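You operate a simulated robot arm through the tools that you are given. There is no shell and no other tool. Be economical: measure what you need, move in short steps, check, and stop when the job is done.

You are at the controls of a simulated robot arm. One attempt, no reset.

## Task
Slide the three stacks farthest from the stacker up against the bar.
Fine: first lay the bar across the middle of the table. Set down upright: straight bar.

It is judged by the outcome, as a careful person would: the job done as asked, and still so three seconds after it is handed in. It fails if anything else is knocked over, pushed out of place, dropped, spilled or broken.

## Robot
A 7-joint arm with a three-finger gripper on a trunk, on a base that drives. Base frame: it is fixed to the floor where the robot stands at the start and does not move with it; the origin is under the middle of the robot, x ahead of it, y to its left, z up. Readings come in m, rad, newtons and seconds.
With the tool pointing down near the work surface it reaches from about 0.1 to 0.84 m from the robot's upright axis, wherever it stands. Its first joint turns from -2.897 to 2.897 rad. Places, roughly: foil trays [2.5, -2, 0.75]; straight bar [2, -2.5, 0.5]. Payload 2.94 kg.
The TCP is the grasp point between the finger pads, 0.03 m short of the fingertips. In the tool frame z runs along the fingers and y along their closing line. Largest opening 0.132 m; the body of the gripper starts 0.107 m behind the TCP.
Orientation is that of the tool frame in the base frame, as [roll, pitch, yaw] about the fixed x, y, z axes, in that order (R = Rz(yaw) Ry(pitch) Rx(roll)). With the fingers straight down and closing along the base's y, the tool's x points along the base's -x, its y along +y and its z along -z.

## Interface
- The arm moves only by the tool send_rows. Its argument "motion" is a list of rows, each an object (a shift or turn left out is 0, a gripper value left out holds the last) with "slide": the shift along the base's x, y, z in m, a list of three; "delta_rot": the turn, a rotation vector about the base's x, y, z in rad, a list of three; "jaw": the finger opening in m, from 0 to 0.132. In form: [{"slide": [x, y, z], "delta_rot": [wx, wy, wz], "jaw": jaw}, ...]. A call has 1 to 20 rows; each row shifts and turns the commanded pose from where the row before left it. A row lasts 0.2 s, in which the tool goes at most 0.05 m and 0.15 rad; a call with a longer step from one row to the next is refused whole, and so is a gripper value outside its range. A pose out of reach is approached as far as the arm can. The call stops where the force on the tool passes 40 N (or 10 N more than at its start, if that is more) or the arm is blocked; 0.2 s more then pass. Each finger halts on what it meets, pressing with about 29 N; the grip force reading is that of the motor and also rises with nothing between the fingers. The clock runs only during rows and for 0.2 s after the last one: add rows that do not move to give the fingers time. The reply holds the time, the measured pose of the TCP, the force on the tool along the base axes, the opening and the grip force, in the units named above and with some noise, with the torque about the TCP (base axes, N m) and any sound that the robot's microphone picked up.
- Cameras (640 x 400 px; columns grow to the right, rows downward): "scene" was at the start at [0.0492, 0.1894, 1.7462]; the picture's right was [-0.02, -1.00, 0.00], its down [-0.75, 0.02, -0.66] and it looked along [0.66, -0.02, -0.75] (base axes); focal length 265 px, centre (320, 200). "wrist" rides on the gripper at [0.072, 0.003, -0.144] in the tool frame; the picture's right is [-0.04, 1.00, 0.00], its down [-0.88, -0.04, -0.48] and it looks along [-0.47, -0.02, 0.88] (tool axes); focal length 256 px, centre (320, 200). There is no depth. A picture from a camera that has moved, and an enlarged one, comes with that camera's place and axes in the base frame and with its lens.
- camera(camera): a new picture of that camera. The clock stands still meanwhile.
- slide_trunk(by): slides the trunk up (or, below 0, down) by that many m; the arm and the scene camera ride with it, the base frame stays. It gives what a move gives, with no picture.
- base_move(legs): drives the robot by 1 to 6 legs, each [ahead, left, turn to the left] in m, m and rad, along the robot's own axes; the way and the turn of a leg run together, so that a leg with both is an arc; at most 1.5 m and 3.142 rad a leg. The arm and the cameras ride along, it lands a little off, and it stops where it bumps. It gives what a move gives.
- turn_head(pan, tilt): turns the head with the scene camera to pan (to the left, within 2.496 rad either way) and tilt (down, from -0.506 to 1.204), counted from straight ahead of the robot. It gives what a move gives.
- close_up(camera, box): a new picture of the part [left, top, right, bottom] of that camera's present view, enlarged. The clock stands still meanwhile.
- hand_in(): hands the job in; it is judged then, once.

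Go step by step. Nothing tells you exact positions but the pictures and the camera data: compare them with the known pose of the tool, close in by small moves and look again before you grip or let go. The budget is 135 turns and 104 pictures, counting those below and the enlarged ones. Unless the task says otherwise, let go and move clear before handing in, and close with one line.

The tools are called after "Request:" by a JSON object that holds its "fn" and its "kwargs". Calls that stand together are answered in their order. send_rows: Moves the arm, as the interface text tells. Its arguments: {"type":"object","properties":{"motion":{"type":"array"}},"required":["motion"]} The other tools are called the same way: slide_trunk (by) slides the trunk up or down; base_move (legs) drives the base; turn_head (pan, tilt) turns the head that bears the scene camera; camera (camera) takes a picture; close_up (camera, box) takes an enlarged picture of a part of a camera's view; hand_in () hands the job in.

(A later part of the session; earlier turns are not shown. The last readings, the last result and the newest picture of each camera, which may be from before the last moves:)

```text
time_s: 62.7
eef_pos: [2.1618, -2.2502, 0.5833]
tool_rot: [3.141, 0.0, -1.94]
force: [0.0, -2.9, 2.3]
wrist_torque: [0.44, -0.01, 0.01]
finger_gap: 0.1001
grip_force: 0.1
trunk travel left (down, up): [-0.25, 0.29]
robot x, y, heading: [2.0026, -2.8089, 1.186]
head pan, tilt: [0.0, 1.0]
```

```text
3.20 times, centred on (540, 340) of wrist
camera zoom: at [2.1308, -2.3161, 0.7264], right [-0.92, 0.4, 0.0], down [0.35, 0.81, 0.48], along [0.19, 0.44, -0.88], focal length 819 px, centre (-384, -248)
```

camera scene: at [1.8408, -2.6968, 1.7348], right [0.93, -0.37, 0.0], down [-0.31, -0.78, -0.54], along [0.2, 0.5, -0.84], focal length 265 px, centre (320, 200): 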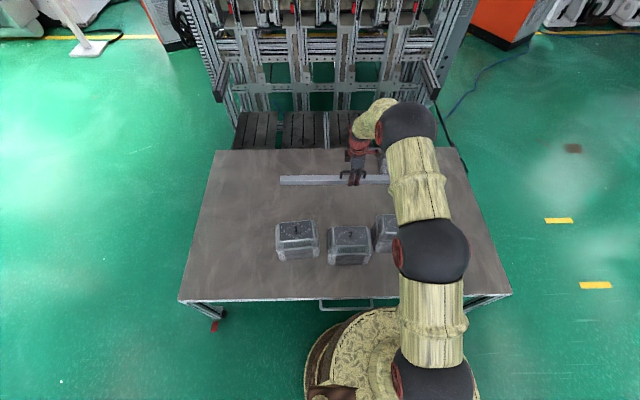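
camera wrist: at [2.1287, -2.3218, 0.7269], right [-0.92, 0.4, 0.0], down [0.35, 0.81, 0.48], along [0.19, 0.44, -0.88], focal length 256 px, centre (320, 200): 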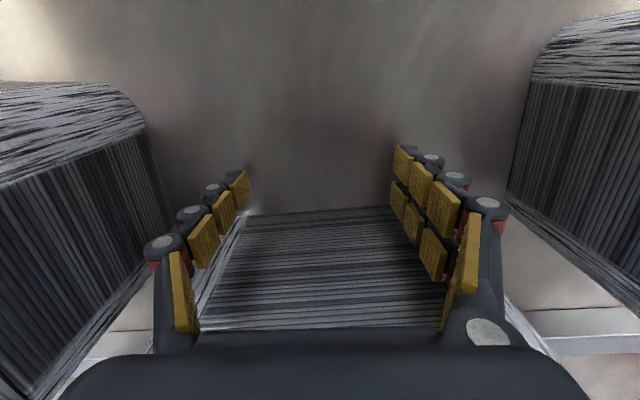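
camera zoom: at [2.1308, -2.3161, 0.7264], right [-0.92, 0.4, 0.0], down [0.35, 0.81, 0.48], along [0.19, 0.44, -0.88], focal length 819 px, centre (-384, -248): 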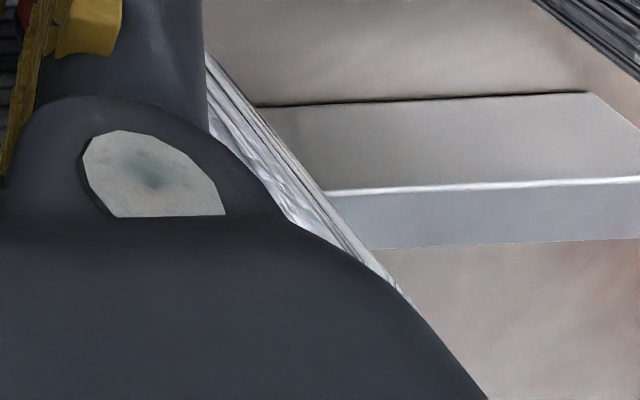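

Bar and stack now move together (bar went ~5 mm, still on the midline), so stack 2 is in contact. Backing off, rising and moving to stack 3.

Request:
{"fn": "send_rows", "kwargs": {"motion": [{"slide": [-0.009, -0.0233, 0]}, {"slide": [-0.009, -0.0233, 0.0]}, {"slide": [0, 0, 0.05]}, {"slide": [0, 0, 0.05]}, {"slide": [0, 0, 0.05]}, {"slide": [0, 0, 0.05]}, {"slide": [0, 0, 0.05]}, {"slide": [0.037, -0.0284, 0]}, {"slide": [0.037, -0.0284, 0]}, {"slide": [0.037, -0.0284, 0]}, {"slide": [0.037, -0.0284, 0]}, {"slide": [0.038, -0.0284, 0]}, {}]}}

Request:
{"fn": "camera", "kwargs": {"camera": "wrist"}}

Request:
{"fn": "camera", "kwargs": {"camera": "scene"}}

```text
time_s: 65.5
eef_pos: [2.3312, -2.4421, 0.8334]
tool_rot: [-3.14, 0.0, -1.941]
force: [-0.3, 0.5, -0.4]
wrist_torque: [0.01, 0.01, 0.02]
finger_gap: 0.1
grip_force: 0.1
trunk travel left (down, up): [-0.25, 0.29]
robot x, y, heading: [2.0029, -2.8019, 1.185]
head pan, tilt: [0.0, 1.0]
```

```text
63 pictures are left
camera wrist: at [2.3006, -2.5083, 0.9773], right [-0.92, 0.4, 0.0], down [0.35, 0.81, 0.48], along [0.19, 0.44, -0.88], focal length 256 px, centre (320, 200)
```

wrist: 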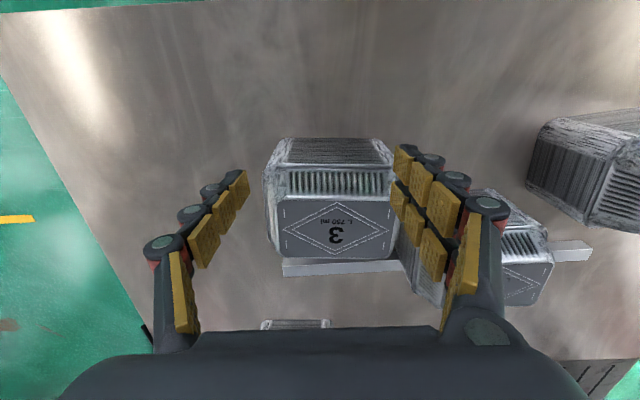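

```text
62 pictures are left
camera scene: at [1.8413, -2.6975, 1.7349], right [0.93, -0.37, 0.0], down [-0.31, -0.78, -0.54], along [0.2, 0.5, -0.84], focal length 265 px, centre (320, 200)
```

scene: 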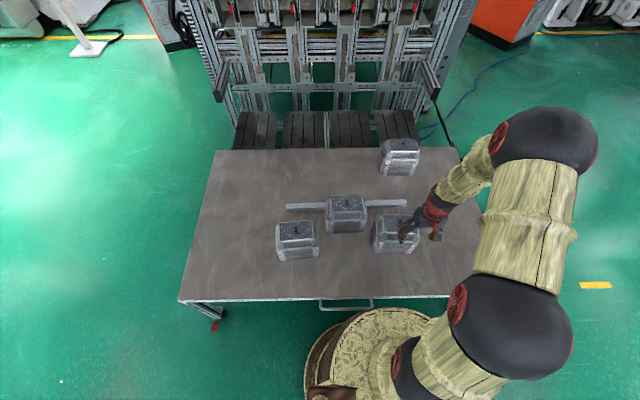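

Stack 3's centre is ~2 cm left of the tool and ~4 cm ahead. Aligning and descending.

Request:
{"fn": "send_rows", "kwargs": {"motion": [{"slide": [-0.0187, 0.0072, -0.03]}, {"slide": [0, 0, -0.05]}, {"slide": [0, 0, -0.05]}, {"slide": [0, 0, -0.05]}, {"slide": [0, 0, -0.04]}, {"slide": [0, 0, -0.03]}, {}]}}

Request:
{"fn": "camera", "kwargs": {"camera": "wrist"}}

```text
time_s: 67.1
eef_pos: [2.313, -2.4322, 0.5822]
tool_rot: [3.141, 0.0, -1.941]
force: [-0.3, -0.3, 0.7]
wrist_torque: [0.0, 0.03, -0.03]
finger_gap: 0.1001
grip_force: 0.1
trunk travel left (down, up): [-0.25, 0.29]
robot x, y, heading: [2.0038, -2.8035, 1.192]
head pan, tilt: [0.0, 1.0]
```

```text
61 pictures are left
camera wrist: at [2.2823, -2.4983, 0.7264], right [-0.92, 0.4, 0.0], down [0.35, 0.81, 0.48], along [0.19, 0.44, -0.88], focal length 256 px, centre (320, 200)
```

wrist: 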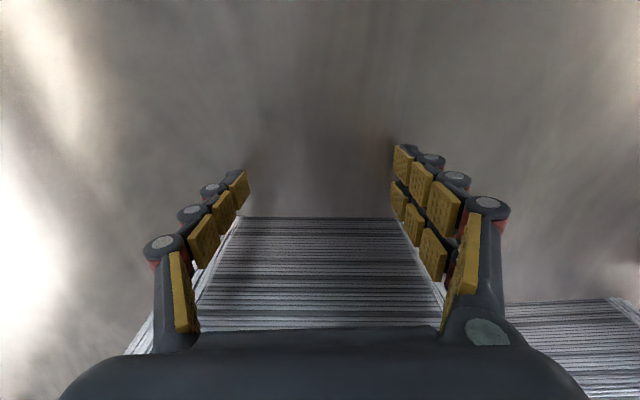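

Lined up. Pushing 9.5 cm, short of the bar, then checking.

Request:
{"fn": "send_rows", "kwargs": {"motion": [{"slide": [0.0043, 0.0112, 0]}, {"slide": [0.0043, 0.0112, 0]}, {"slide": [0.0043, 0.0112, 0]}, {"slide": [0.0043, 0.0112, 0]}, {"slide": [0.0043, 0.0112, 0]}, {"slide": [0.0043, 0.0112, 0]}, {"slide": [0.0043, 0.0112, 0]}, {"slide": [0.0043, 0.0112, 0]}, {}]}}

Request:
{"fn": "camera", "kwargs": {"camera": "wrist"}}

Request:
{"fn": "close_up", "kwargs": {"camera": "scene", "box": [270, 190, 366, 250]}}

Request:
{"fn": "close_up", "kwargs": {"camera": "scene", "box": [340, 175, 452, 245]}}

```text
time_s: 69.1
eef_pos: [2.3466, -2.3418, 0.5838]
tool_rot: [-3.142, 0.0, -1.942]
force: [-0.2, -0.5, -0.4]
wrist_torque: [0.05, -0.05, 0.04]
finger_gap: 0.1005
grip_force: 0.0
trunk travel left (down, up): [-0.25, 0.29]
robot x, y, heading: [1.9991, -2.804, 1.191]
head pan, tilt: [0.0, 1.0]
```

```text
60 pictures are left
camera wrist: at [2.3161, -2.4079, 0.7262], right [-0.92, 0.4, 0.0], down [0.35, 0.81, 0.48], along [0.19, 0.44, -0.88], focal length 256 px, centre (320, 200)
```

wrist: 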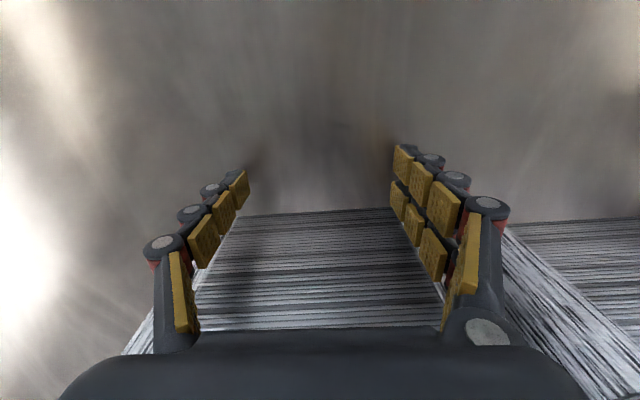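

```text
6.67 times, centred on (318, 220) of scene
camera zoom: at [1.8409, -2.6971, 1.7348], right [0.93, -0.37, 0.0], down [-0.31, -0.78, -0.54], along [0.2, 0.5, -0.84], focal length 1769 px, centre (333, 67)
```

zoom: 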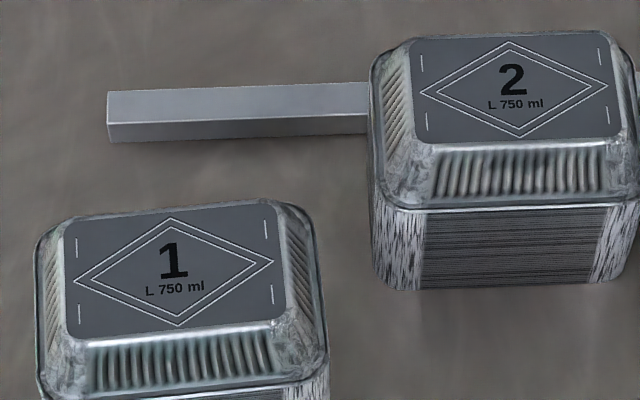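

```text
5.71 times, centred on (396, 210) of scene
camera zoom: at [1.8409, -2.6971, 1.7348], right [0.93, -0.37, 0.0], down [-0.31, -0.78, -0.54], along [0.2, 0.5, -0.84], focal length 1516 px, centre (-114, 143)
```

zoom: 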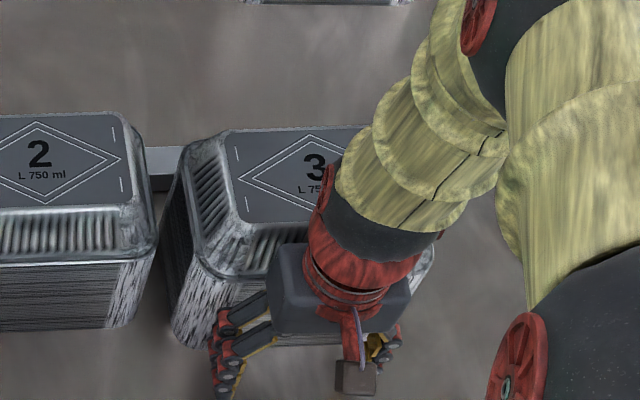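

Stack 3 is nearly there (est. 1–2 cm short) and the bar hasn't moved. Creeping in 1.2 cm.

Request:
{"fn": "send_rows", "kwargs": {"motion": [{"slide": [0.0014, 0.0037, 0]}, {"slide": [0.0014, 0.0037, 0]}, {"slide": [0.0014, 0.0037, 0]}, {}]}}

Request:
{"fn": "close_up", "kwargs": {"camera": "scene", "box": [270, 190, 366, 250]}}

Request:
{"fn": "close_up", "kwargs": {"camera": "scene", "box": [340, 175, 452, 245]}}

```text
time_s: 70.1
eef_pos: [2.3501, -2.3285, 0.5836]
tool_rot: [-3.141, 0.0, -1.941]
force: [-0.7, -1.0, 2.2]
wrist_torque: [0.21, -0.1, -0.03]
finger_gap: 0.1004
grip_force: 0.1
trunk travel left (down, up): [-0.25, 0.29]
robot x, y, heading: [2.0008, -2.805, 1.19]
head pan, tilt: [0.0, 1.0]
```

```text
6.67 times, centred on (318, 220) of scene
camera zoom: at [1.8408, -2.6974, 1.7348], right [0.93, -0.37, 0.0], down [-0.31, -0.78, -0.54], along [0.2, 0.5, -0.84], focal length 1769 px, centre (333, 67)
```

zoom: 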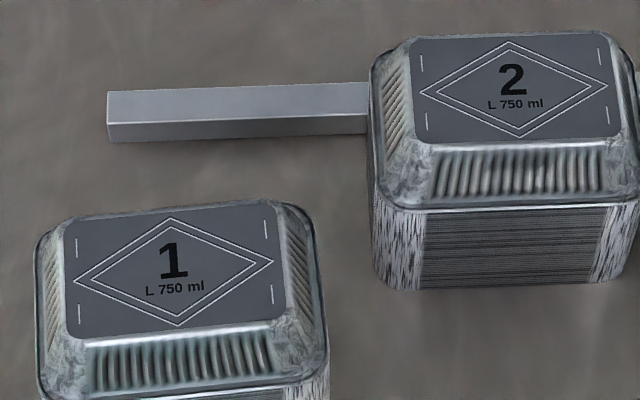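

```text
5.71 times, centred on (396, 210) of scene
camera zoom: at [1.8408, -2.6974, 1.7348], right [0.93, -0.37, 0.0], down [-0.31, -0.78, -0.54], along [0.2, 0.5, -0.84], focal length 1516 px, centre (-114, 143)
```

zoom: 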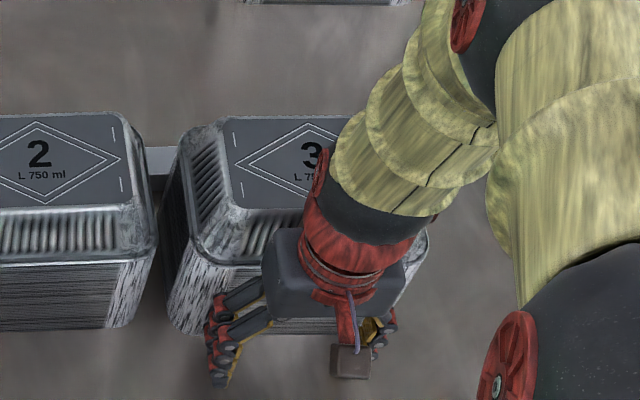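

Stack 3 looks ~5 mm behind stack 2's line; nudging 4 mm more.

Request:
{"fn": "send_rows", "kwargs": {"motion": [{"slide": [0.0007, 0.0019, 0]}, {"slide": [0.0007, 0.0019, 0]}, {}]}}

Request:
{"fn": "close_up", "kwargs": {"camera": "scene", "box": [270, 190, 366, 250]}}

Request:
{"fn": "close_up", "kwargs": {"camera": "scene", "box": [340, 175, 452, 245]}}

```text
time_s: 70.9
eef_pos: [2.3503, -2.3267, 0.5831]
tool_rot: [-3.141, 0.0, -1.941]
force: [0.4, -2.5, 1.1]
wrist_torque: [0.39, -0.01, -0.06]
finger_gap: 0.1002
grip_force: 0.0
trunk travel left (down, up): [-0.25, 0.29]
robot x, y, heading: [1.9988, -2.8079, 1.188]
head pan, tilt: [0.0, 1.0]
```

```text
6.67 times, centred on (318, 220) of scene
camera zoom: at [1.8408, -2.6974, 1.7348], right [0.93, -0.37, 0.0], down [-0.31, -0.78, -0.54], along [0.2, 0.5, -0.84], focal length 1769 px, centre (333, 67)
```

zoom: 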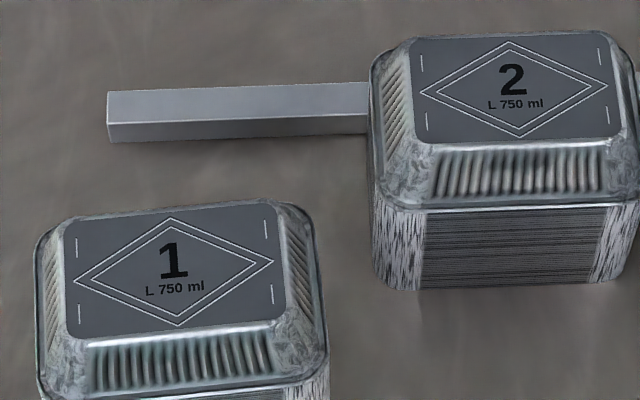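

```text
5.71 times, centred on (396, 210) of scene
camera zoom: at [1.8408, -2.6974, 1.7348], right [0.93, -0.37, 0.0], down [-0.31, -0.78, -0.54], along [0.2, 0.5, -0.84], focal length 1516 px, centre (-114, 143)
```

zoom: 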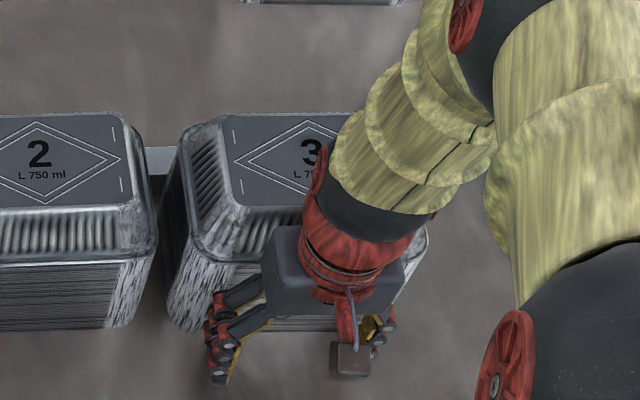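

Retreating from stack 3 and moving over to stack 1; I'll verify contact from above afterwards.

Request:
{"fn": "send_rows", "kwargs": {"motion": [{"slide": [-0.009, -0.0233, 0]}, {"slide": [-0.009, -0.0233, 0.0]}, {"slide": [0, 0, 0.05]}, {"slide": [0, 0, 0.05]}, {"slide": [0, 0, 0.05]}, {"slide": [0, 0, 0.05]}, {"slide": [0, 0, 0.05]}, {"slide": [-0.0441, 0.0063, 0]}, {"slide": [-0.0441, 0.0063, 0]}, {"slide": [-0.0441, 0.0063, 0]}, {"slide": [-0.0441, 0.0063, 0]}, {"slide": [-0.0441, 0.0063, 0]}, {"slide": [-0.0441, 0.0063, 0]}, {"slide": [-0.0441, 0.0063, 0]}, {"slide": [-0.0441, 0.0063, 0]}, {"slide": [-0.0441, 0.0063, 0]}, {"slide": [-0.0441, 0.0063, 0]}, {}]}}

Request:
{"fn": "camera", "kwargs": {"camera": "wrist"}}

Request:
{"fn": "close_up", "kwargs": {"camera": "scene", "box": [260, 170, 436, 280]}}

```text
time_s: 74.7
eef_pos: [1.8905, -2.3119, 0.8301]
tool_rot: [3.141, 0.001, -1.941]
force: [-0.4, -0.8, -0.2]
wrist_torque: [-0.03, -0.03, -0.01]
finger_gap: 0.0999
grip_force: 0.1
trunk travel left (down, up): [-0.25, 0.29]
robot x, y, heading: [2.0026, -2.8062, 1.188]
head pan, tilt: [0.0, 1.0]
```

```text
53 pictures are left
camera wrist: at [1.8609, -2.3779, 0.9741], right [-0.92, 0.4, 0.0], down [0.35, 0.81, 0.48], along [0.19, 0.44, -0.88], focal length 256 px, centre (320, 200)
```

wrist: 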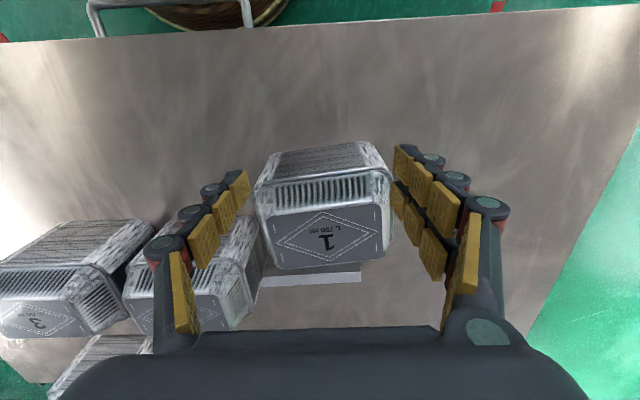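

```text
3.64 times, centred on (348, 225) of scene
camera zoom: at [1.8401, -2.6971, 1.7348], right [0.93, -0.37, 0.0], down [-0.31, -0.78, -0.54], along [0.2, 0.5, -0.84], focal length 965 px, centre (218, 109)
```

zoom: 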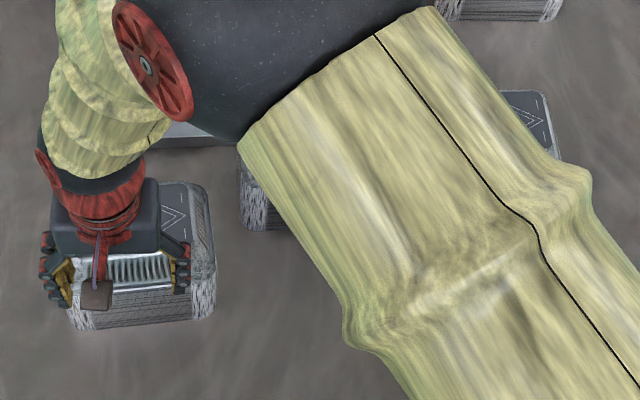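

Stack 1 is centred under the fingers, ~3–4 cm ahead. Descending and pushing partway.

Request:
{"fn": "send_rows", "kwargs": {"motion": [{"slide": [0, 0, -0.045]}, {"slide": [0, 0, -0.05]}, {"slide": [0, 0, -0.05]}, {"slide": [0, 0, -0.05]}, {"slide": [0, 0, -0.04]}, {"slide": [0, 0, -0.012]}, {}, {"slide": [0.0043, 0.0112, 0]}, {"slide": [0.0043, 0.0112, 0]}, {"slide": [0.0043, 0.0112, 0]}, {"slide": [0.0043, 0.0112, 0]}, {"slide": [0.0043, 0.0112, 0]}, {"slide": [0.0043, 0.0112, 0]}, {"slide": [0.0043, 0.0112, 0]}, {"slide": [0.0043, 0.0112, 0]}, {}]}}

Request:
{"fn": "camera", "kwargs": {"camera": "wrist"}}

Request:
{"fn": "close_up", "kwargs": {"camera": "scene", "box": [260, 170, 436, 280]}}

```text
time_s: 78.1
eef_pos: [1.9257, -2.2203, 0.586]
tool_rot: [-3.141, -0.001, -1.941]
force: [0.1, 0.2, 0.4]
wrist_torque: [-0.03, 0.04, -0.02]
finger_gap: 0.1001
grip_force: 0.0
trunk travel left (down, up): [-0.25, 0.29]
robot x, y, heading: [2.0021, -2.8056, 1.187]
head pan, tilt: [0.0, 1.0]
```

```text
51 pictures are left
camera wrist: at [1.8959, -2.2866, 0.7295], right [-0.92, 0.4, 0.0], down [0.35, 0.81, 0.48], along [0.19, 0.44, -0.88], focal length 256 px, centre (320, 200)
```

wrist: 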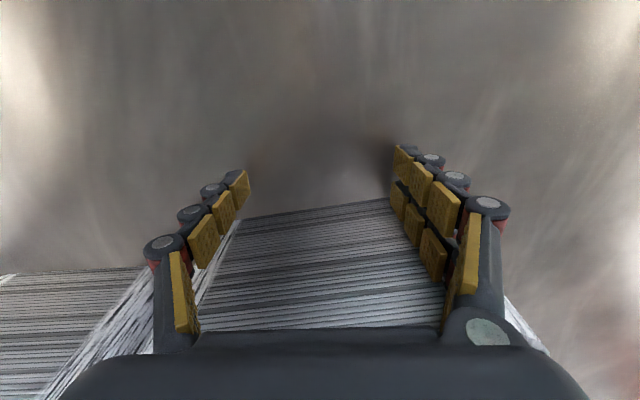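

```text
3.64 times, centred on (348, 225) of scene
camera zoom: at [1.8406, -2.6969, 1.7348], right [0.93, -0.37, 0.0], down [-0.31, -0.78, -0.54], along [0.2, 0.5, -0.84], focal length 965 px, centre (218, 109)
```

zoom: 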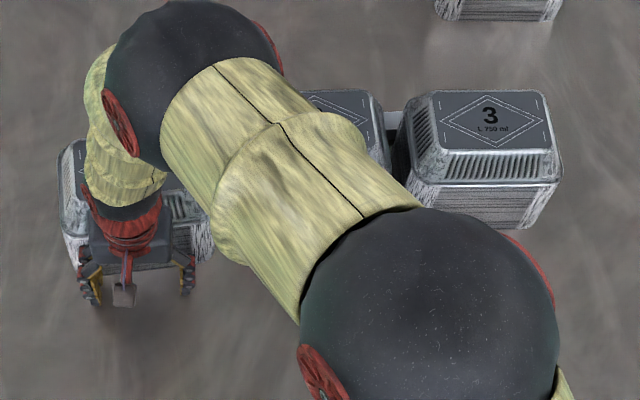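

Stack 1 is moving but still slightly turned (left side lagging). Continuing 3 cm and checking its angle.

Request:
{"fn": "send_rows", "kwargs": {"motion": [{"slide": [0.0036, 0.0093, 0]}, {"slide": [0.0036, 0.0093, 0]}, {"slide": [0.0036, 0.0093, 0]}, {}]}}

Request:
{"fn": "camera", "kwargs": {"camera": "wrist"}}

```text
time_s: 79.1
eef_pos: [1.9375, -2.193, 0.5851]
tool_rot: [3.141, 0.0, -1.941]
force: [-0.8, -0.8, -0.1]
wrist_torque: [0.06, -0.04, 0.01]
finger_gap: 0.0999
grip_force: 0.2
trunk travel left (down, up): [-0.25, 0.29]
robot x, y, heading: [2.0026, -2.8032, 1.188]
head pan, tilt: [0.0, 1.0]
```

```text
49 pictures are left
camera wrist: at [1.9065, -2.2583, 0.7298], right [-0.92, 0.4, 0.0], down [0.35, 0.81, 0.48], along [0.19, 0.44, -0.88], focal length 256 px, centre (320, 200)
```

wrist: 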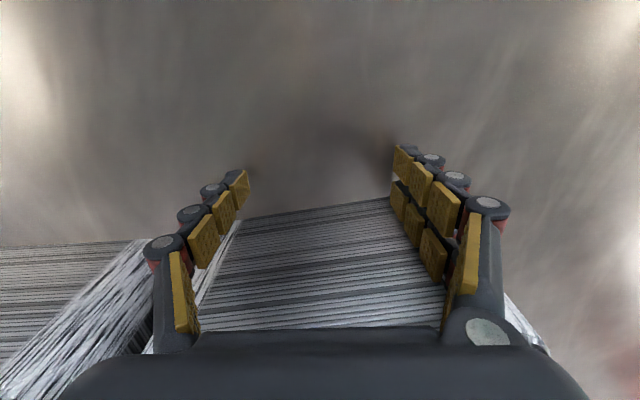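

Its left side still lags ~0.07 rad. I'll turn the tool slightly clockwise while creeping forward so the left finger squares it up.

Request:
{"fn": "send_rows", "kwargs": {"motion": [{"slide": [0.0007, 0.0019, 0], "delta_rot": [0, 0, -0.03]}, {"slide": [0.0007, 0.0019, 0], "delta_rot": [0, 0, -0.03]}, {"slide": [0.0007, 0.0019, 0], "delta_rot": [0, 0, -0.03]}, {"slide": [0.0007, 0.0019, 0], "delta_rot": [0, 0, -0.02]}, {}]}}

Request:
{"fn": "camera", "kwargs": {"camera": "wrist"}}

Request:
{"fn": "close_up", "kwargs": {"camera": "scene", "box": [260, 170, 436, 280]}}

```text
time_s: 80.3
eef_pos: [1.9384, -2.1843, 0.5861]
tool_rot: [3.14, -0.002, -2.052]
force: [-0.2, -0.7, 1.0]
wrist_torque: [-0.01, 0.04, 0.08]
finger_gap: 0.1001
grip_force: 0.6
trunk travel left (down, up): [-0.25, 0.29]
robot x, y, heading: [2.0037, -2.8036, 1.191]
head pan, tilt: [0.0, 1.0]
```

```text
48 pictures are left
camera wrist: at [1.9016, -2.2475, 0.73], right [-0.87, 0.5, 0.0], down [0.44, 0.76, 0.48], along [0.24, 0.41, -0.88], focal length 256 px, centre (320, 200)
```

wrist: 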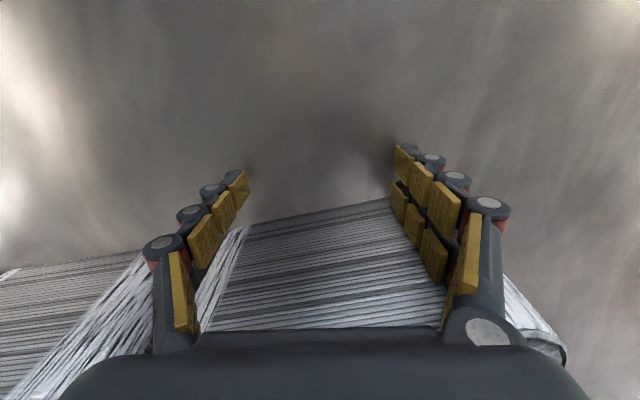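

```text
3.64 times, centred on (348, 225) of scene
camera zoom: at [1.8405, -2.6971, 1.7348], right [0.93, -0.37, 0.0], down [-0.31, -0.78, -0.54], along [0.2, 0.5, -0.84], focal length 965 px, centre (218, 109)
```

zoom: 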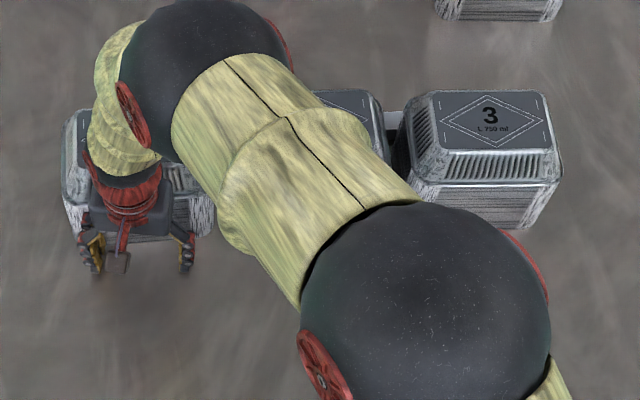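

Request:
{"fn": "send_rows", "kwargs": {"motion": [{"slide": [0.0013, 0.0033, 0], "delta_rot": [0, 0, -0.02]}, {"slide": [0.0013, 0.0033, 0], "delta_rot": [0, 0, -0.02]}, {"slide": [0.0013, 0.0033, 0]}, {}]}}

Request:
{"fn": "camera", "kwargs": {"camera": "wrist"}}

Request:
{"fn": "close_up", "kwargs": {"camera": "scene", "box": [260, 170, 436, 280]}}

```text
time_s: 81.3
eef_pos: [1.9419, -2.1748, 0.5863]
tool_rot: [3.141, 0.0, -2.092]
force: [-0.1, -0.5, -0.2]
wrist_torque: [-0.01, -0.01, 0.08]
finger_gap: 0.1
grip_force: 0.1
trunk travel left (down, up): [-0.25, 0.29]
robot x, y, heading: [2.005, -2.8082, 1.187]
head pan, tilt: [0.0, 1.0]
```

```text
46 pictures are left
camera wrist: at [1.9027, -2.236, 0.7295], right [-0.85, 0.53, 0.0], down [0.47, 0.74, 0.48], along [0.25, 0.4, -0.88], focal length 256 px, centre (320, 200)
```

wrist: 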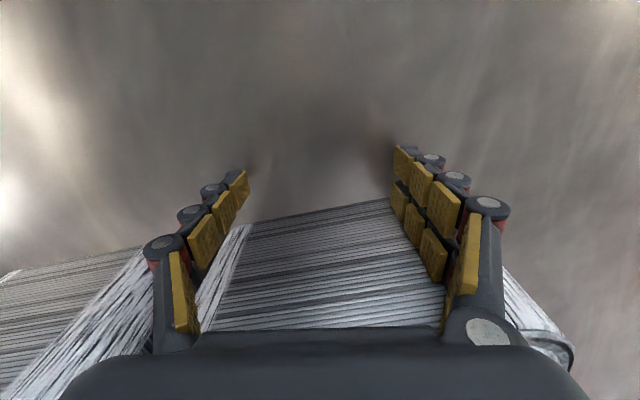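

```text
3.64 times, centred on (348, 225) of scene
camera zoom: at [1.8405, -2.697, 1.7348], right [0.93, -0.37, 0.0], down [-0.31, -0.78, -0.54], along [0.2, 0.5, -0.84], focal length 965 px, centre (218, 109)
```

zoom: 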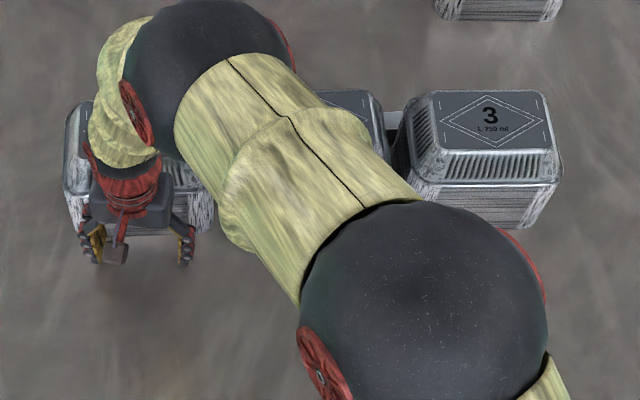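

I'll retreat, rise and inspect from above the bar with the tool turned sideways.

Request:
{"fn": "send_rows", "kwargs": {"motion": [{"slide": [-0.009, -0.0233, 0]}, {"slide": [-0.009, -0.0233, 0.0]}, {"slide": [0, 0, 0.05]}, {"slide": [0, 0, 0.05]}, {"slide": [0, 0, 0.05]}, {"slide": [0, 0, 0.05]}, {"slide": [0, 0, 0.05]}, {"slide": [0.0162, 0.0137, 0], "delta_rot": [0, 0, 0.1435]}, {"slide": [0.0162, 0.0137, 0], "delta_rot": [0, 0, 0.1435]}, {"slide": [0.0162, 0.0137, 0], "delta_rot": [0, 0, 0.1435]}, {"slide": [0.0162, 0.0137, 0], "delta_rot": [0, 0, 0.1435]}, {"slide": [0.0162, 0.0137, 0], "delta_rot": [0, 0, 0.1435]}, {"slide": [0.0162, 0.0137, 0], "delta_rot": [0, 0, 0.1435]}, {"slide": [0.0162, 0.0137, 0], "delta_rot": [0, 0, 0.1435]}, {"slide": [0.0162, 0.0137, 0], "delta_rot": [0, 0, 0.1435]}, {"slide": [0.0162, 0.0137, 0], "delta_rot": [0, 0, 0.1435]}, {"slide": [0.0162, 0.0137, 0], "delta_rot": [0, 0, 0.1435]}, {"slide": [0.0162, 0.0137, 0], "delta_rot": [0, 0, 0.1435]}, {"slide": [0.0162, 0.0137, 0], "delta_rot": [0, 0, 0.1435]}, {}]}}

Request:
{"fn": "camera", "kwargs": {"camera": "wrist"}}

Request:
{"fn": "close_up", "kwargs": {"camera": "scene", "box": [260, 170, 436, 280]}}

```text
time_s: 85.5
eef_pos: [2.1208, -2.0566, 0.8375]
tool_rot: [-3.141, 0.0, -0.368]
force: [0.4, -0.2, -0.9]
wrist_torque: [-0.02, 0.0, -0.01]
finger_gap: 0.1002
grip_force: 0.0
trunk travel left (down, up): [-0.25, 0.29]
robot x, y, heading: [2.0012, -2.8094, 1.188]
head pan, tilt: [0.0, 1.0]
```

```text
44 pictures are left
camera wrist: at [2.1861, -2.086, 0.9805], right [-0.4, -0.92, 0.0], down [-0.81, 0.35, 0.48], along [-0.44, 0.19, -0.88], focal length 256 px, centre (320, 200)
```

wrist: 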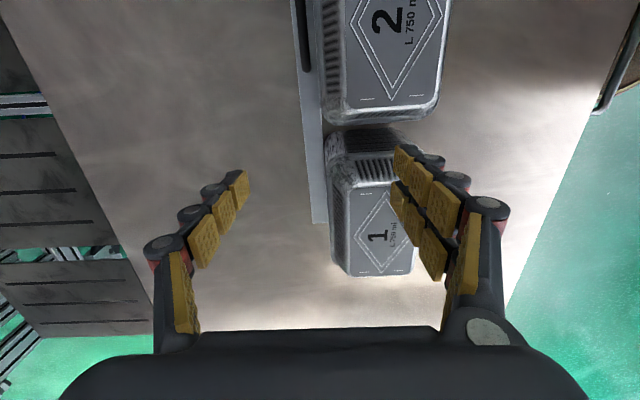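

```text
3.64 times, centred on (348, 225) of scene
camera zoom: at [1.8409, -2.6967, 1.7348], right [0.93, -0.37, 0.0], down [-0.31, -0.78, -0.54], along [0.2, 0.5, -0.84], focal length 965 px, centre (218, 109)
```

zoom: 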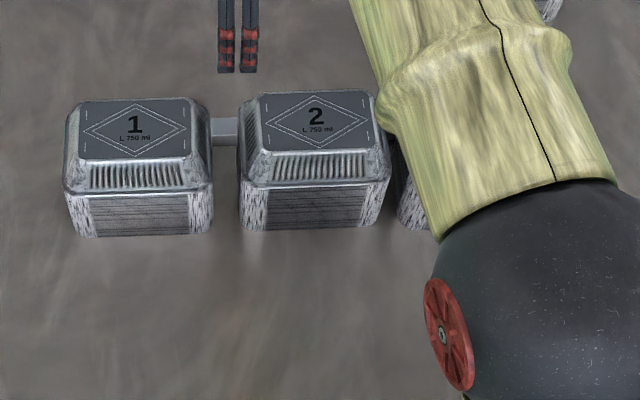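

Request:
{"fn": "close_up", "kwargs": {"camera": "wrist", "box": [270, 0, 462, 120]}}

Request:
{"fn": "close_up", "kwargs": {"camera": "wrist", "box": [280, 110, 440, 290]}}

```text
3.33 times, centred on (366, 60) of wrist
camera zoom: at [2.1861, -2.086, 0.9805], right [-0.4, -0.92, 0.0], down [-0.81, 0.35, 0.48], along [-0.44, 0.19, -0.88], focal length 853 px, centre (167, 667)
```

zoom: 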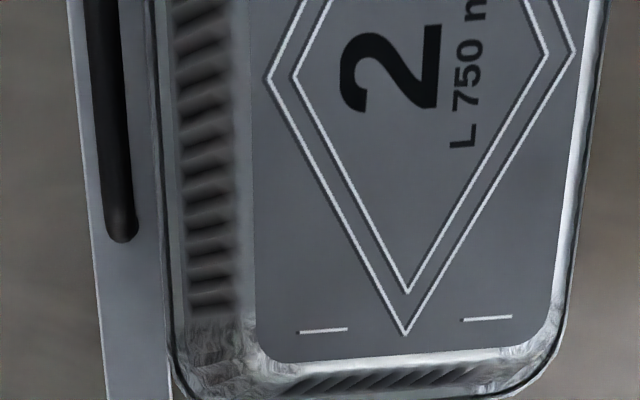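

```text
2.22 times, centred on (360, 200) of wrist
camera zoom: at [2.1861, -2.086, 0.9805], right [-0.4, -0.92, 0.0], down [-0.81, 0.35, 0.48], along [-0.44, 0.19, -0.88], focal length 569 px, centre (231, 200)
```

zoom: 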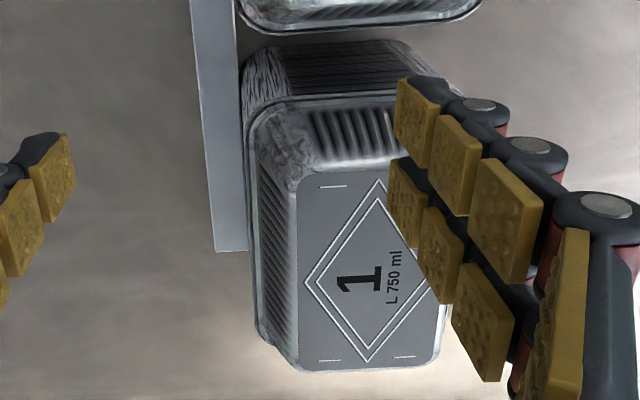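

Stack 2 is flush; stack 1 is square with the bar with only ~2 mm of gap left. Let me look at stack 3 from above too.

Request:
{"fn": "send_rows", "kwargs": {"motion": [{"slide": [0.045, -0.0175, 0]}, {"slide": [0.045, -0.0175, 0]}, {"slide": [0.045, -0.0175, 0]}, {"slide": [0.045, -0.0175, 0]}, {"slide": [0.045, -0.0175, 0]}, {"slide": [0.045, -0.0175, 0]}, {"slide": [0.02, -0.008, 0]}, {}]}}

Request:
{"fn": "camera", "kwargs": {"camera": "wrist"}}

Request:
{"fn": "close_up", "kwargs": {"camera": "wrist", "box": [260, 20, 420, 200]}}

```text
time_s: 87.3
eef_pos: [2.4122, -2.1729, 0.8361]
tool_rot: [-3.141, 0.001, -0.37]
force: [0.3, 0.0, 0.4]
wrist_torque: [0.01, 0.01, 0.01]
finger_gap: 0.1002
grip_force: 0.0
trunk travel left (down, up): [-0.25, 0.29]
robot x, y, heading: [2.0027, -2.8102, 1.192]
head pan, tilt: [0.0, 1.0]
```

```text
40 pictures are left
camera wrist: at [2.4781, -2.2012, 0.98], right [-0.4, -0.92, 0.0], down [-0.81, 0.35, 0.48], along [-0.44, 0.19, -0.88], focal length 256 px, centre (320, 200)
```

wrist: 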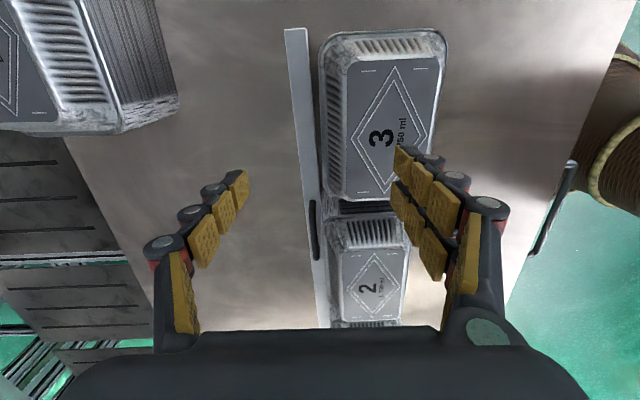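

```text
2.22 times, centred on (340, 110) of wrist
camera zoom: at [2.4781, -2.2012, 0.98], right [-0.4, -0.92, 0.0], down [-0.81, 0.35, 0.48], along [-0.44, 0.19, -0.88], focal length 569 px, centre (276, 400)
```

zoom: 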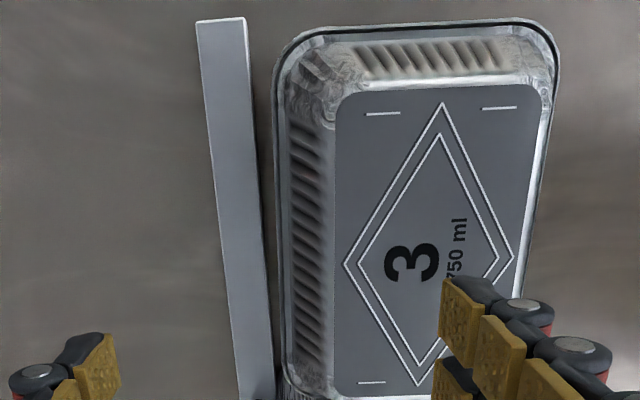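

Stack 3 still has ~1 cm gap to the bar, so it needs a further push. Going back in front of it and descending.

Request:
{"fn": "send_rows", "kwargs": {"motion": [{"slide": [-0.0073, -0.0182, 0], "delta_rot": [0, 0, -0.1414]}, {"slide": [-0.0073, -0.0182, 0], "delta_rot": [0, 0, -0.1414]}, {"slide": [-0.0073, -0.0182, 0], "delta_rot": [0, 0, -0.1414]}, {"slide": [-0.0073, -0.0182, 0], "delta_rot": [0, 0, -0.1414]}, {"slide": [-0.0073, -0.0182, 0], "delta_rot": [0, 0, -0.1414]}, {"slide": [-0.0073, -0.0182, 0], "delta_rot": [0, 0, -0.1414]}, {"slide": [-0.0073, -0.0182, 0], "delta_rot": [0, 0, -0.1414]}, {"slide": [-0.0073, -0.0182, 0], "delta_rot": [0, 0, -0.1414]}, {"slide": [-0.0073, -0.0182, 0], "delta_rot": [0, 0, -0.1414]}, {"slide": [-0.0073, -0.0182, 0], "delta_rot": [0, 0, -0.1414]}, {"slide": [-0.007, -0.0185, 0], "delta_rot": [0, 0, -0.1414]}, {}]}}

Request:
{"fn": "camera", "kwargs": {"camera": "wrist"}}

```text
time_s: 89.9
eef_pos: [2.3278, -2.372, 0.8357]
tool_rot: [-3.141, 0.0, -1.927]
force: [-1.3, -0.5, 0.6]
wrist_torque: [-0.01, -0.05, 0.04]
finger_gap: 0.1002
grip_force: 0.1
trunk travel left (down, up): [-0.25, 0.29]
robot x, y, heading: [2.0043, -2.8058, 1.189]
head pan, tilt: [0.0, 1.0]
```

```text
38 pictures are left
camera wrist: at [2.2994, -2.4385, 0.9796], right [-0.92, 0.39, 0.0], down [0.34, 0.81, 0.48], along [0.18, 0.44, -0.88], focal length 256 px, centre (320, 200)
```

wrist: 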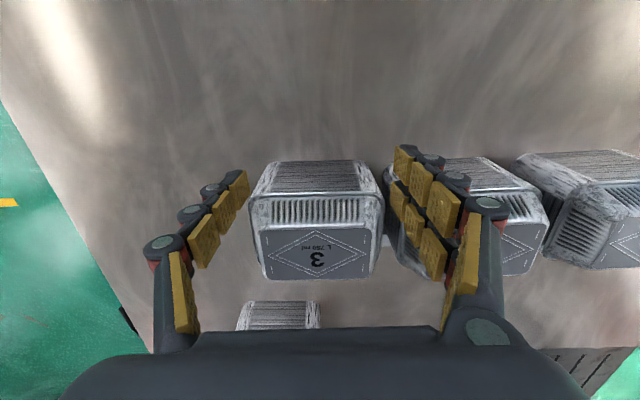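

Clear and centred. Descending and pushing to ~6 mm beyond the previous end point.

Request:
{"fn": "send_rows", "kwargs": {"motion": [{"slide": [0, 0, -0.05]}, {"slide": [0, 0, -0.05]}, {"slide": [0, 0, -0.05]}, {"slide": [0, 0, -0.05]}, {"slide": [0, 0, -0.04]}, {"slide": [0, 0, -0.012]}, {}, {"slide": [0.0036, 0.0093, 0]}, {"slide": [0.0036, 0.0093, 0]}, {"slide": [0.0036, 0.0093, 0]}, {"slide": [0.0036, 0.0093, 0]}, {"slide": [0.0036, 0.0093, 0]}, {"slide": [0.0022, 0.0056, 0]}, {}]}}

Request:
{"fn": "close_up", "kwargs": {"camera": "scene", "box": [340, 175, 452, 245]}}

Request:
{"fn": "close_up", "kwargs": {"camera": "scene", "box": [270, 190, 366, 250]}}

```text
time_s: 92.9
eef_pos: [2.347, -2.3194, 0.5825]
tool_rot: [3.141, 0.001, -1.926]
force: [-2.2, -1.3, -0.2]
wrist_torque: [0.1, -0.11, 0.04]
finger_gap: 0.1001
grip_force: 0.2
trunk travel left (down, up): [-0.25, 0.29]
robot x, y, heading: [2.001, -2.8055, 1.194]
head pan, tilt: [0.0, 1.0]
```

```text
5.71 times, centred on (396, 210) of scene
camera zoom: at [1.8409, -2.6971, 1.7348], right [0.93, -0.37, 0.0], down [-0.31, -0.78, -0.54], along [0.2, 0.5, -0.84], focal length 1516 px, centre (-114, 143)
```

zoom: 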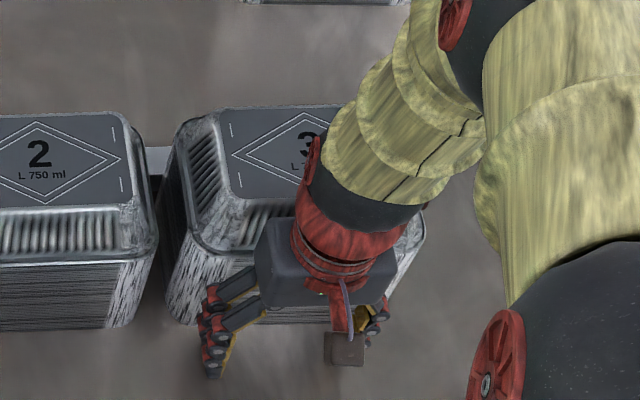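

```text
6.67 times, centred on (318, 220) of scene
camera zoom: at [1.8409, -2.6971, 1.7348], right [0.93, -0.37, 0.0], down [-0.31, -0.78, -0.54], along [0.2, 0.5, -0.84], focal length 1769 px, centre (333, 67)
```

zoom: 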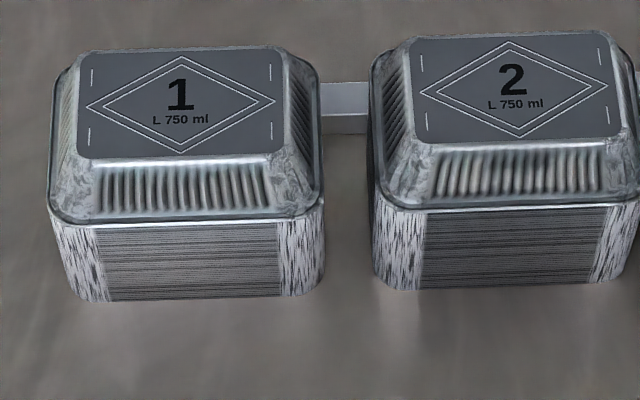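

Moved ~5 mm, bar unmoved. Another 4 mm.

Request:
{"fn": "send_rows", "kwargs": {"motion": [{"slide": [0.0007, 0.0019, 0]}, {"slide": [0.0007, 0.0019, 0]}, {}]}}

Request:
{"fn": "close_up", "kwargs": {"camera": "scene", "box": [340, 175, 452, 245]}}

```text
time_s: 93.7
eef_pos: [2.3515, -2.3148, 0.5832]
tool_rot: [3.141, 0.001, -1.925]
force: [-0.3, -4.1, 3.0]
wrist_torque: [0.59, -0.03, 0.01]
finger_gap: 0.1001
grip_force: 0.1
trunk travel left (down, up): [-0.25, 0.29]
robot x, y, heading: [2.0017, -2.8051, 1.189]
head pan, tilt: [0.0, 1.0]
```

```text
5.71 times, centred on (396, 210) of scene
camera zoom: at [1.8407, -2.6976, 1.7349], right [0.93, -0.37, 0.0], down [-0.31, -0.78, -0.54], along [0.2, 0.5, -0.84], focal length 1516 px, centre (-114, 143)
```

zoom: 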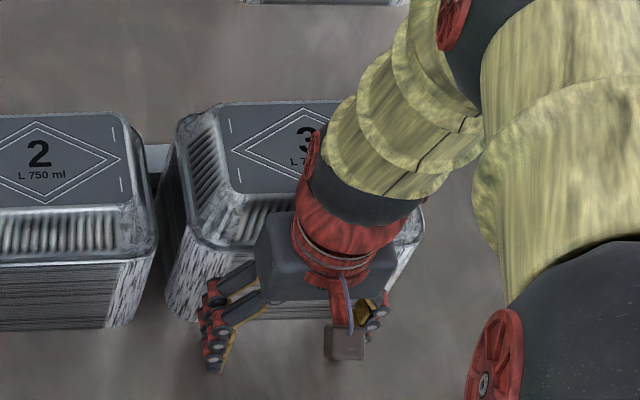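

Force rose and the bar twitched ~2 mm — contact. Retreating to inspect from above.

Request:
{"fn": "send_rows", "kwargs": {"motion": [{"slide": [-0.009, -0.0233, 0]}, {"slide": [-0.009, -0.0233, 0.0]}, {"slide": [0, 0, 0.05]}, {"slide": [0, 0, 0.05]}, {"slide": [0, 0, 0.05]}, {"slide": [0, 0, 0.05]}, {"slide": [0, 0, 0.05]}, {"slide": [0.0072, 0.0171, 0], "delta_rot": [0, 0, 0.1414]}, {"slide": [0.0072, 0.0171, 0], "delta_rot": [0, 0, 0.1414]}, {"slide": [0.0072, 0.0171, 0], "delta_rot": [0, 0, 0.1414]}, {"slide": [0.0072, 0.0171, 0], "delta_rot": [0, 0, 0.1414]}, {"slide": [0.0072, 0.0171, 0], "delta_rot": [0, 0, 0.1414]}, {"slide": [0.0072, 0.0171, 0], "delta_rot": [0, 0, 0.1414]}, {"slide": [0.0072, 0.0171, 0], "delta_rot": [0, 0, 0.1414]}, {"slide": [0.0072, 0.0171, 0], "delta_rot": [0, 0, 0.1414]}, {"slide": [0.0072, 0.0171, 0], "delta_rot": [0, 0, 0.1414]}, {"slide": [0.0072, 0.0171, 0], "delta_rot": [0, 0, 0.1414]}, {"slide": [0.0072, 0.0171, 0], "delta_rot": [0, 0, 0.1414]}, {}]}}

Request:
{"fn": "close_up", "kwargs": {"camera": "wrist", "box": [260, 20, 420, 200]}}

Request:
{"fn": "close_up", "kwargs": {"camera": "wrist", "box": [260, 160, 420, 340]}}

```text
time_s: 97.7
eef_pos: [2.4119, -2.1727, 0.8328]
tool_rot: [-3.141, 0.001, -0.368]
force: [0.2, -0.4, 0.4]
wrist_torque: [0.0, -0.02, -0.04]
finger_gap: 0.1001
grip_force: 0.1
trunk travel left (down, up): [-0.25, 0.29]
robot x, y, heading: [2.001, -2.8088, 1.191]
head pan, tilt: [0.0, 1.0]
```

```text
2.22 times, centred on (340, 110) of wrist
camera zoom: at [2.4763, -2.2017, 0.977], right [-0.4, -0.92, 0.0], down [-0.81, 0.35, 0.48], along [-0.44, 0.19, -0.88], focal length 569 px, centre (276, 400)
```

zoom: 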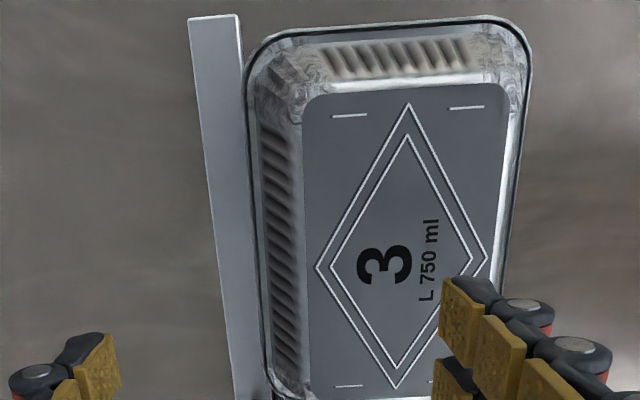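

```text
2.22 times, centred on (340, 250) of wrist
camera zoom: at [2.4763, -2.2017, 0.977], right [-0.4, -0.92, 0.0], down [-0.81, 0.35, 0.48], along [-0.44, 0.19, -0.88], focal length 569 px, centre (276, 89)
```

zoom: 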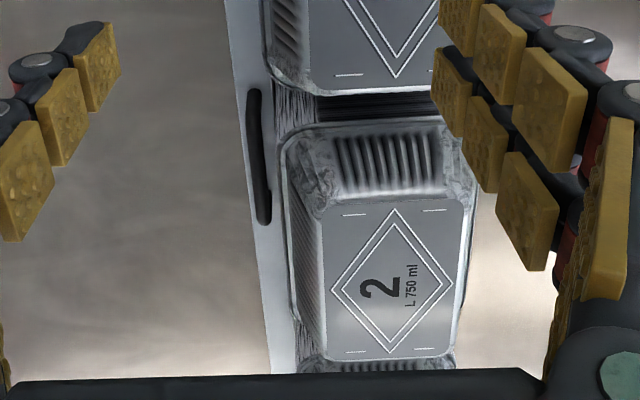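

Stack 3 is flush. Stack 2 now shows ~4 mm gap because the bar pivoted slightly; I'll nudge stack 2 up next, then stack 1.

Request:
{"fn": "send_rows", "kwargs": {"motion": [{"slide": [-0.0244, -0.0113, 0], "delta_rot": [0, 0, -0.1411]}, {"slide": [-0.0244, -0.0113, 0], "delta_rot": [0, 0, -0.1411]}, {"slide": [-0.0244, -0.0113, 0], "delta_rot": [0, 0, -0.1411]}, {"slide": [-0.0244, -0.0113, 0], "delta_rot": [0, 0, -0.1411]}, {"slide": [-0.0244, -0.0113, 0], "delta_rot": [0, 0, -0.1411]}, {"slide": [-0.0244, -0.0113, 0], "delta_rot": [0, 0, -0.1411]}, {"slide": [-0.0244, -0.0113, 0], "delta_rot": [0, 0, -0.1411]}, {"slide": [-0.0244, -0.0113, 0], "delta_rot": [0, 0, -0.1411]}, {"slide": [-0.0244, -0.0113, 0], "delta_rot": [0, 0, -0.1411]}, {"slide": [-0.0244, -0.0114, 0], "delta_rot": [0, 0, -0.1411]}, {"slide": [-0.0244, -0.0114, 0], "delta_rot": [0, 0, -0.1411]}, {}]}}

Request:
{"fn": "camera", "kwargs": {"camera": "wrist"}}

```text
time_s: 100.3
eef_pos: [2.144, -2.2995, 0.8333]
tool_rot: [-3.141, 0.0, -1.922]
force: [-0.3, -0.2, 0.5]
wrist_torque: [0.01, -0.03, 0.0]
finger_gap: 0.1
grip_force: 0.0
trunk travel left (down, up): [-0.25, 0.29]
robot x, y, heading: [2.0014, -2.8041, 1.188]
head pan, tilt: [0.0, 1.0]
```

```text
32 pictures are left
camera wrist: at [2.1162, -2.3668, 0.9774], right [-0.92, 0.38, 0.0], down [0.34, 0.81, 0.48], along [0.18, 0.44, -0.88], focal length 256 px, centre (320, 200)
```

wrist: 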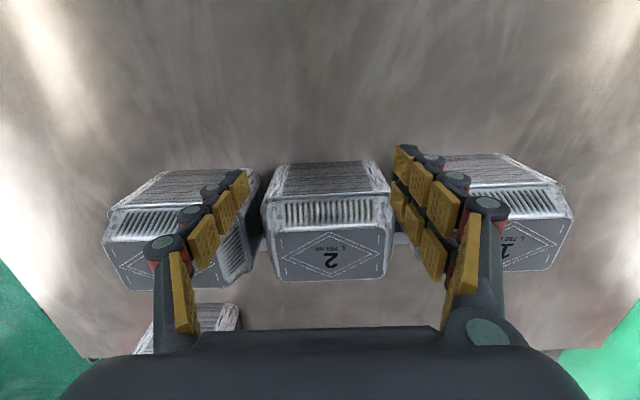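

Request:
{"fn": "send_rows", "kwargs": {"motion": [{"slide": [0, 0, -0.05]}, {"slide": [0, 0, -0.05]}, {"slide": [0, 0, -0.05]}, {"slide": [0, 0, -0.05]}, {"slide": [0, 0, -0.04]}, {"slide": [0, 0, -0.01]}, {}, {"slide": [0.0036, 0.0094, 0]}, {"slide": [0.0036, 0.0094, 0]}, {"slide": [0.0036, 0.0094, 0]}, {"slide": [0.0036, 0.0094, 0]}, {"slide": [0.0036, 0.0094, 0]}, {"slide": [0.001, 0.0025, 0]}, {"slide": [0.001, 0.0025, 0]}, {}]}}

Request:
{"fn": "close_up", "kwargs": {"camera": "scene", "box": [270, 190, 366, 250]}}

```text
time_s: 103.5
eef_pos: [2.1644, -2.2474, 0.5844]
tool_rot: [3.142, 0.0, -1.919]
force: [-1.6, -5.2, 1.2]
wrist_torque: [0.61, -0.26, 0.09]
finger_gap: 0.1001
grip_force: 0.0
trunk travel left (down, up): [-0.25, 0.29]
robot x, y, heading: [2.0054, -2.8049, 1.188]
head pan, tilt: [0.0, 1.0]
```

```text
6.67 times, centred on (318, 220) of scene
camera zoom: at [1.8405, -2.6976, 1.7348], right [0.93, -0.37, 0.0], down [-0.31, -0.78, -0.54], along [0.2, 0.5, -0.84], focal length 1769 px, centre (333, 67)
```

zoom: 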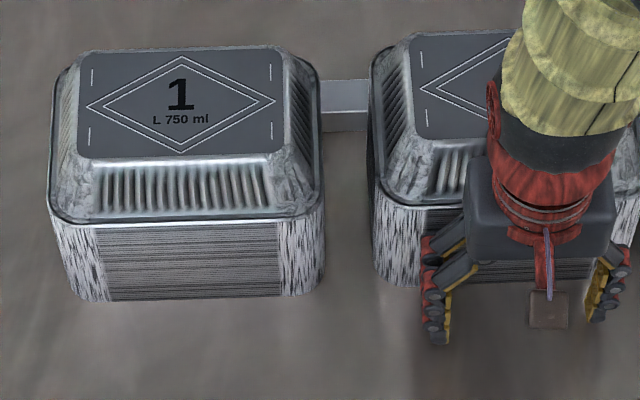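

Stack 2 is in contact (5 N reaction). Now to stack 1 for its final few millimetres.

Request:
{"fn": "send_rows", "kwargs": {"motion": [{"slide": [-0.009, -0.0233, 0]}, {"slide": [-0.009, -0.0233, 0.0]}, {"slide": [0, 0, 0.05]}, {"slide": [0, 0, 0.05]}, {"slide": [0, 0, 0.05]}, {"slide": [0, 0, 0.05]}, {"slide": [0, 0, 0.05]}, {"slide": [-0.037, 0.0122, 0], "delta_rot": [0, 0, -0.0068]}, {"slide": [-0.037, 0.0122, 0], "delta_rot": [0, 0, -0.0068]}, {"slide": [-0.037, 0.0122, 0], "delta_rot": [0, 0, -0.0068]}, {"slide": [-0.037, 0.0122, 0], "delta_rot": [0, 0, -0.0068]}, {"slide": [-0.037, 0.0122, 0], "delta_rot": [0, 0, -0.0068]}, {"slide": [-0.037, 0.0122, 0], "delta_rot": [0, 0, -0.0068]}, {}]}}

Request:
{"fn": "camera", "kwargs": {"camera": "wrist"}}

```text
time_s: 106.5
eef_pos: [1.9231, -2.22, 0.8341]
tool_rot: [-3.141, -0.001, -1.961]
force: [-0.5, 0.2, -0.3]
wrist_torque: [-0.02, -0.03, -0.02]
finger_gap: 0.1003
grip_force: 0.1
trunk travel left (down, up): [-0.25, 0.29]
robot x, y, heading: [2.0006, -2.8026, 1.186]
head pan, tilt: [0.0, 1.0]
```

```text
30 pictures are left
camera wrist: at [1.8915, -2.2856, 0.9774], right [-0.91, 0.42, 0.0], down [0.37, 0.8, 0.48], along [0.2, 0.43, -0.88], focal length 256 px, centre (320, 200)
```

wrist: 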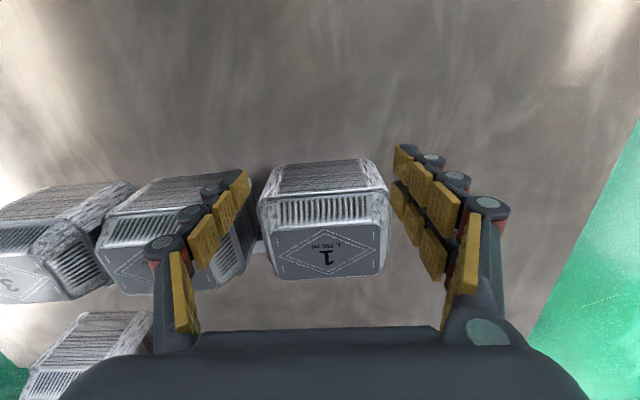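

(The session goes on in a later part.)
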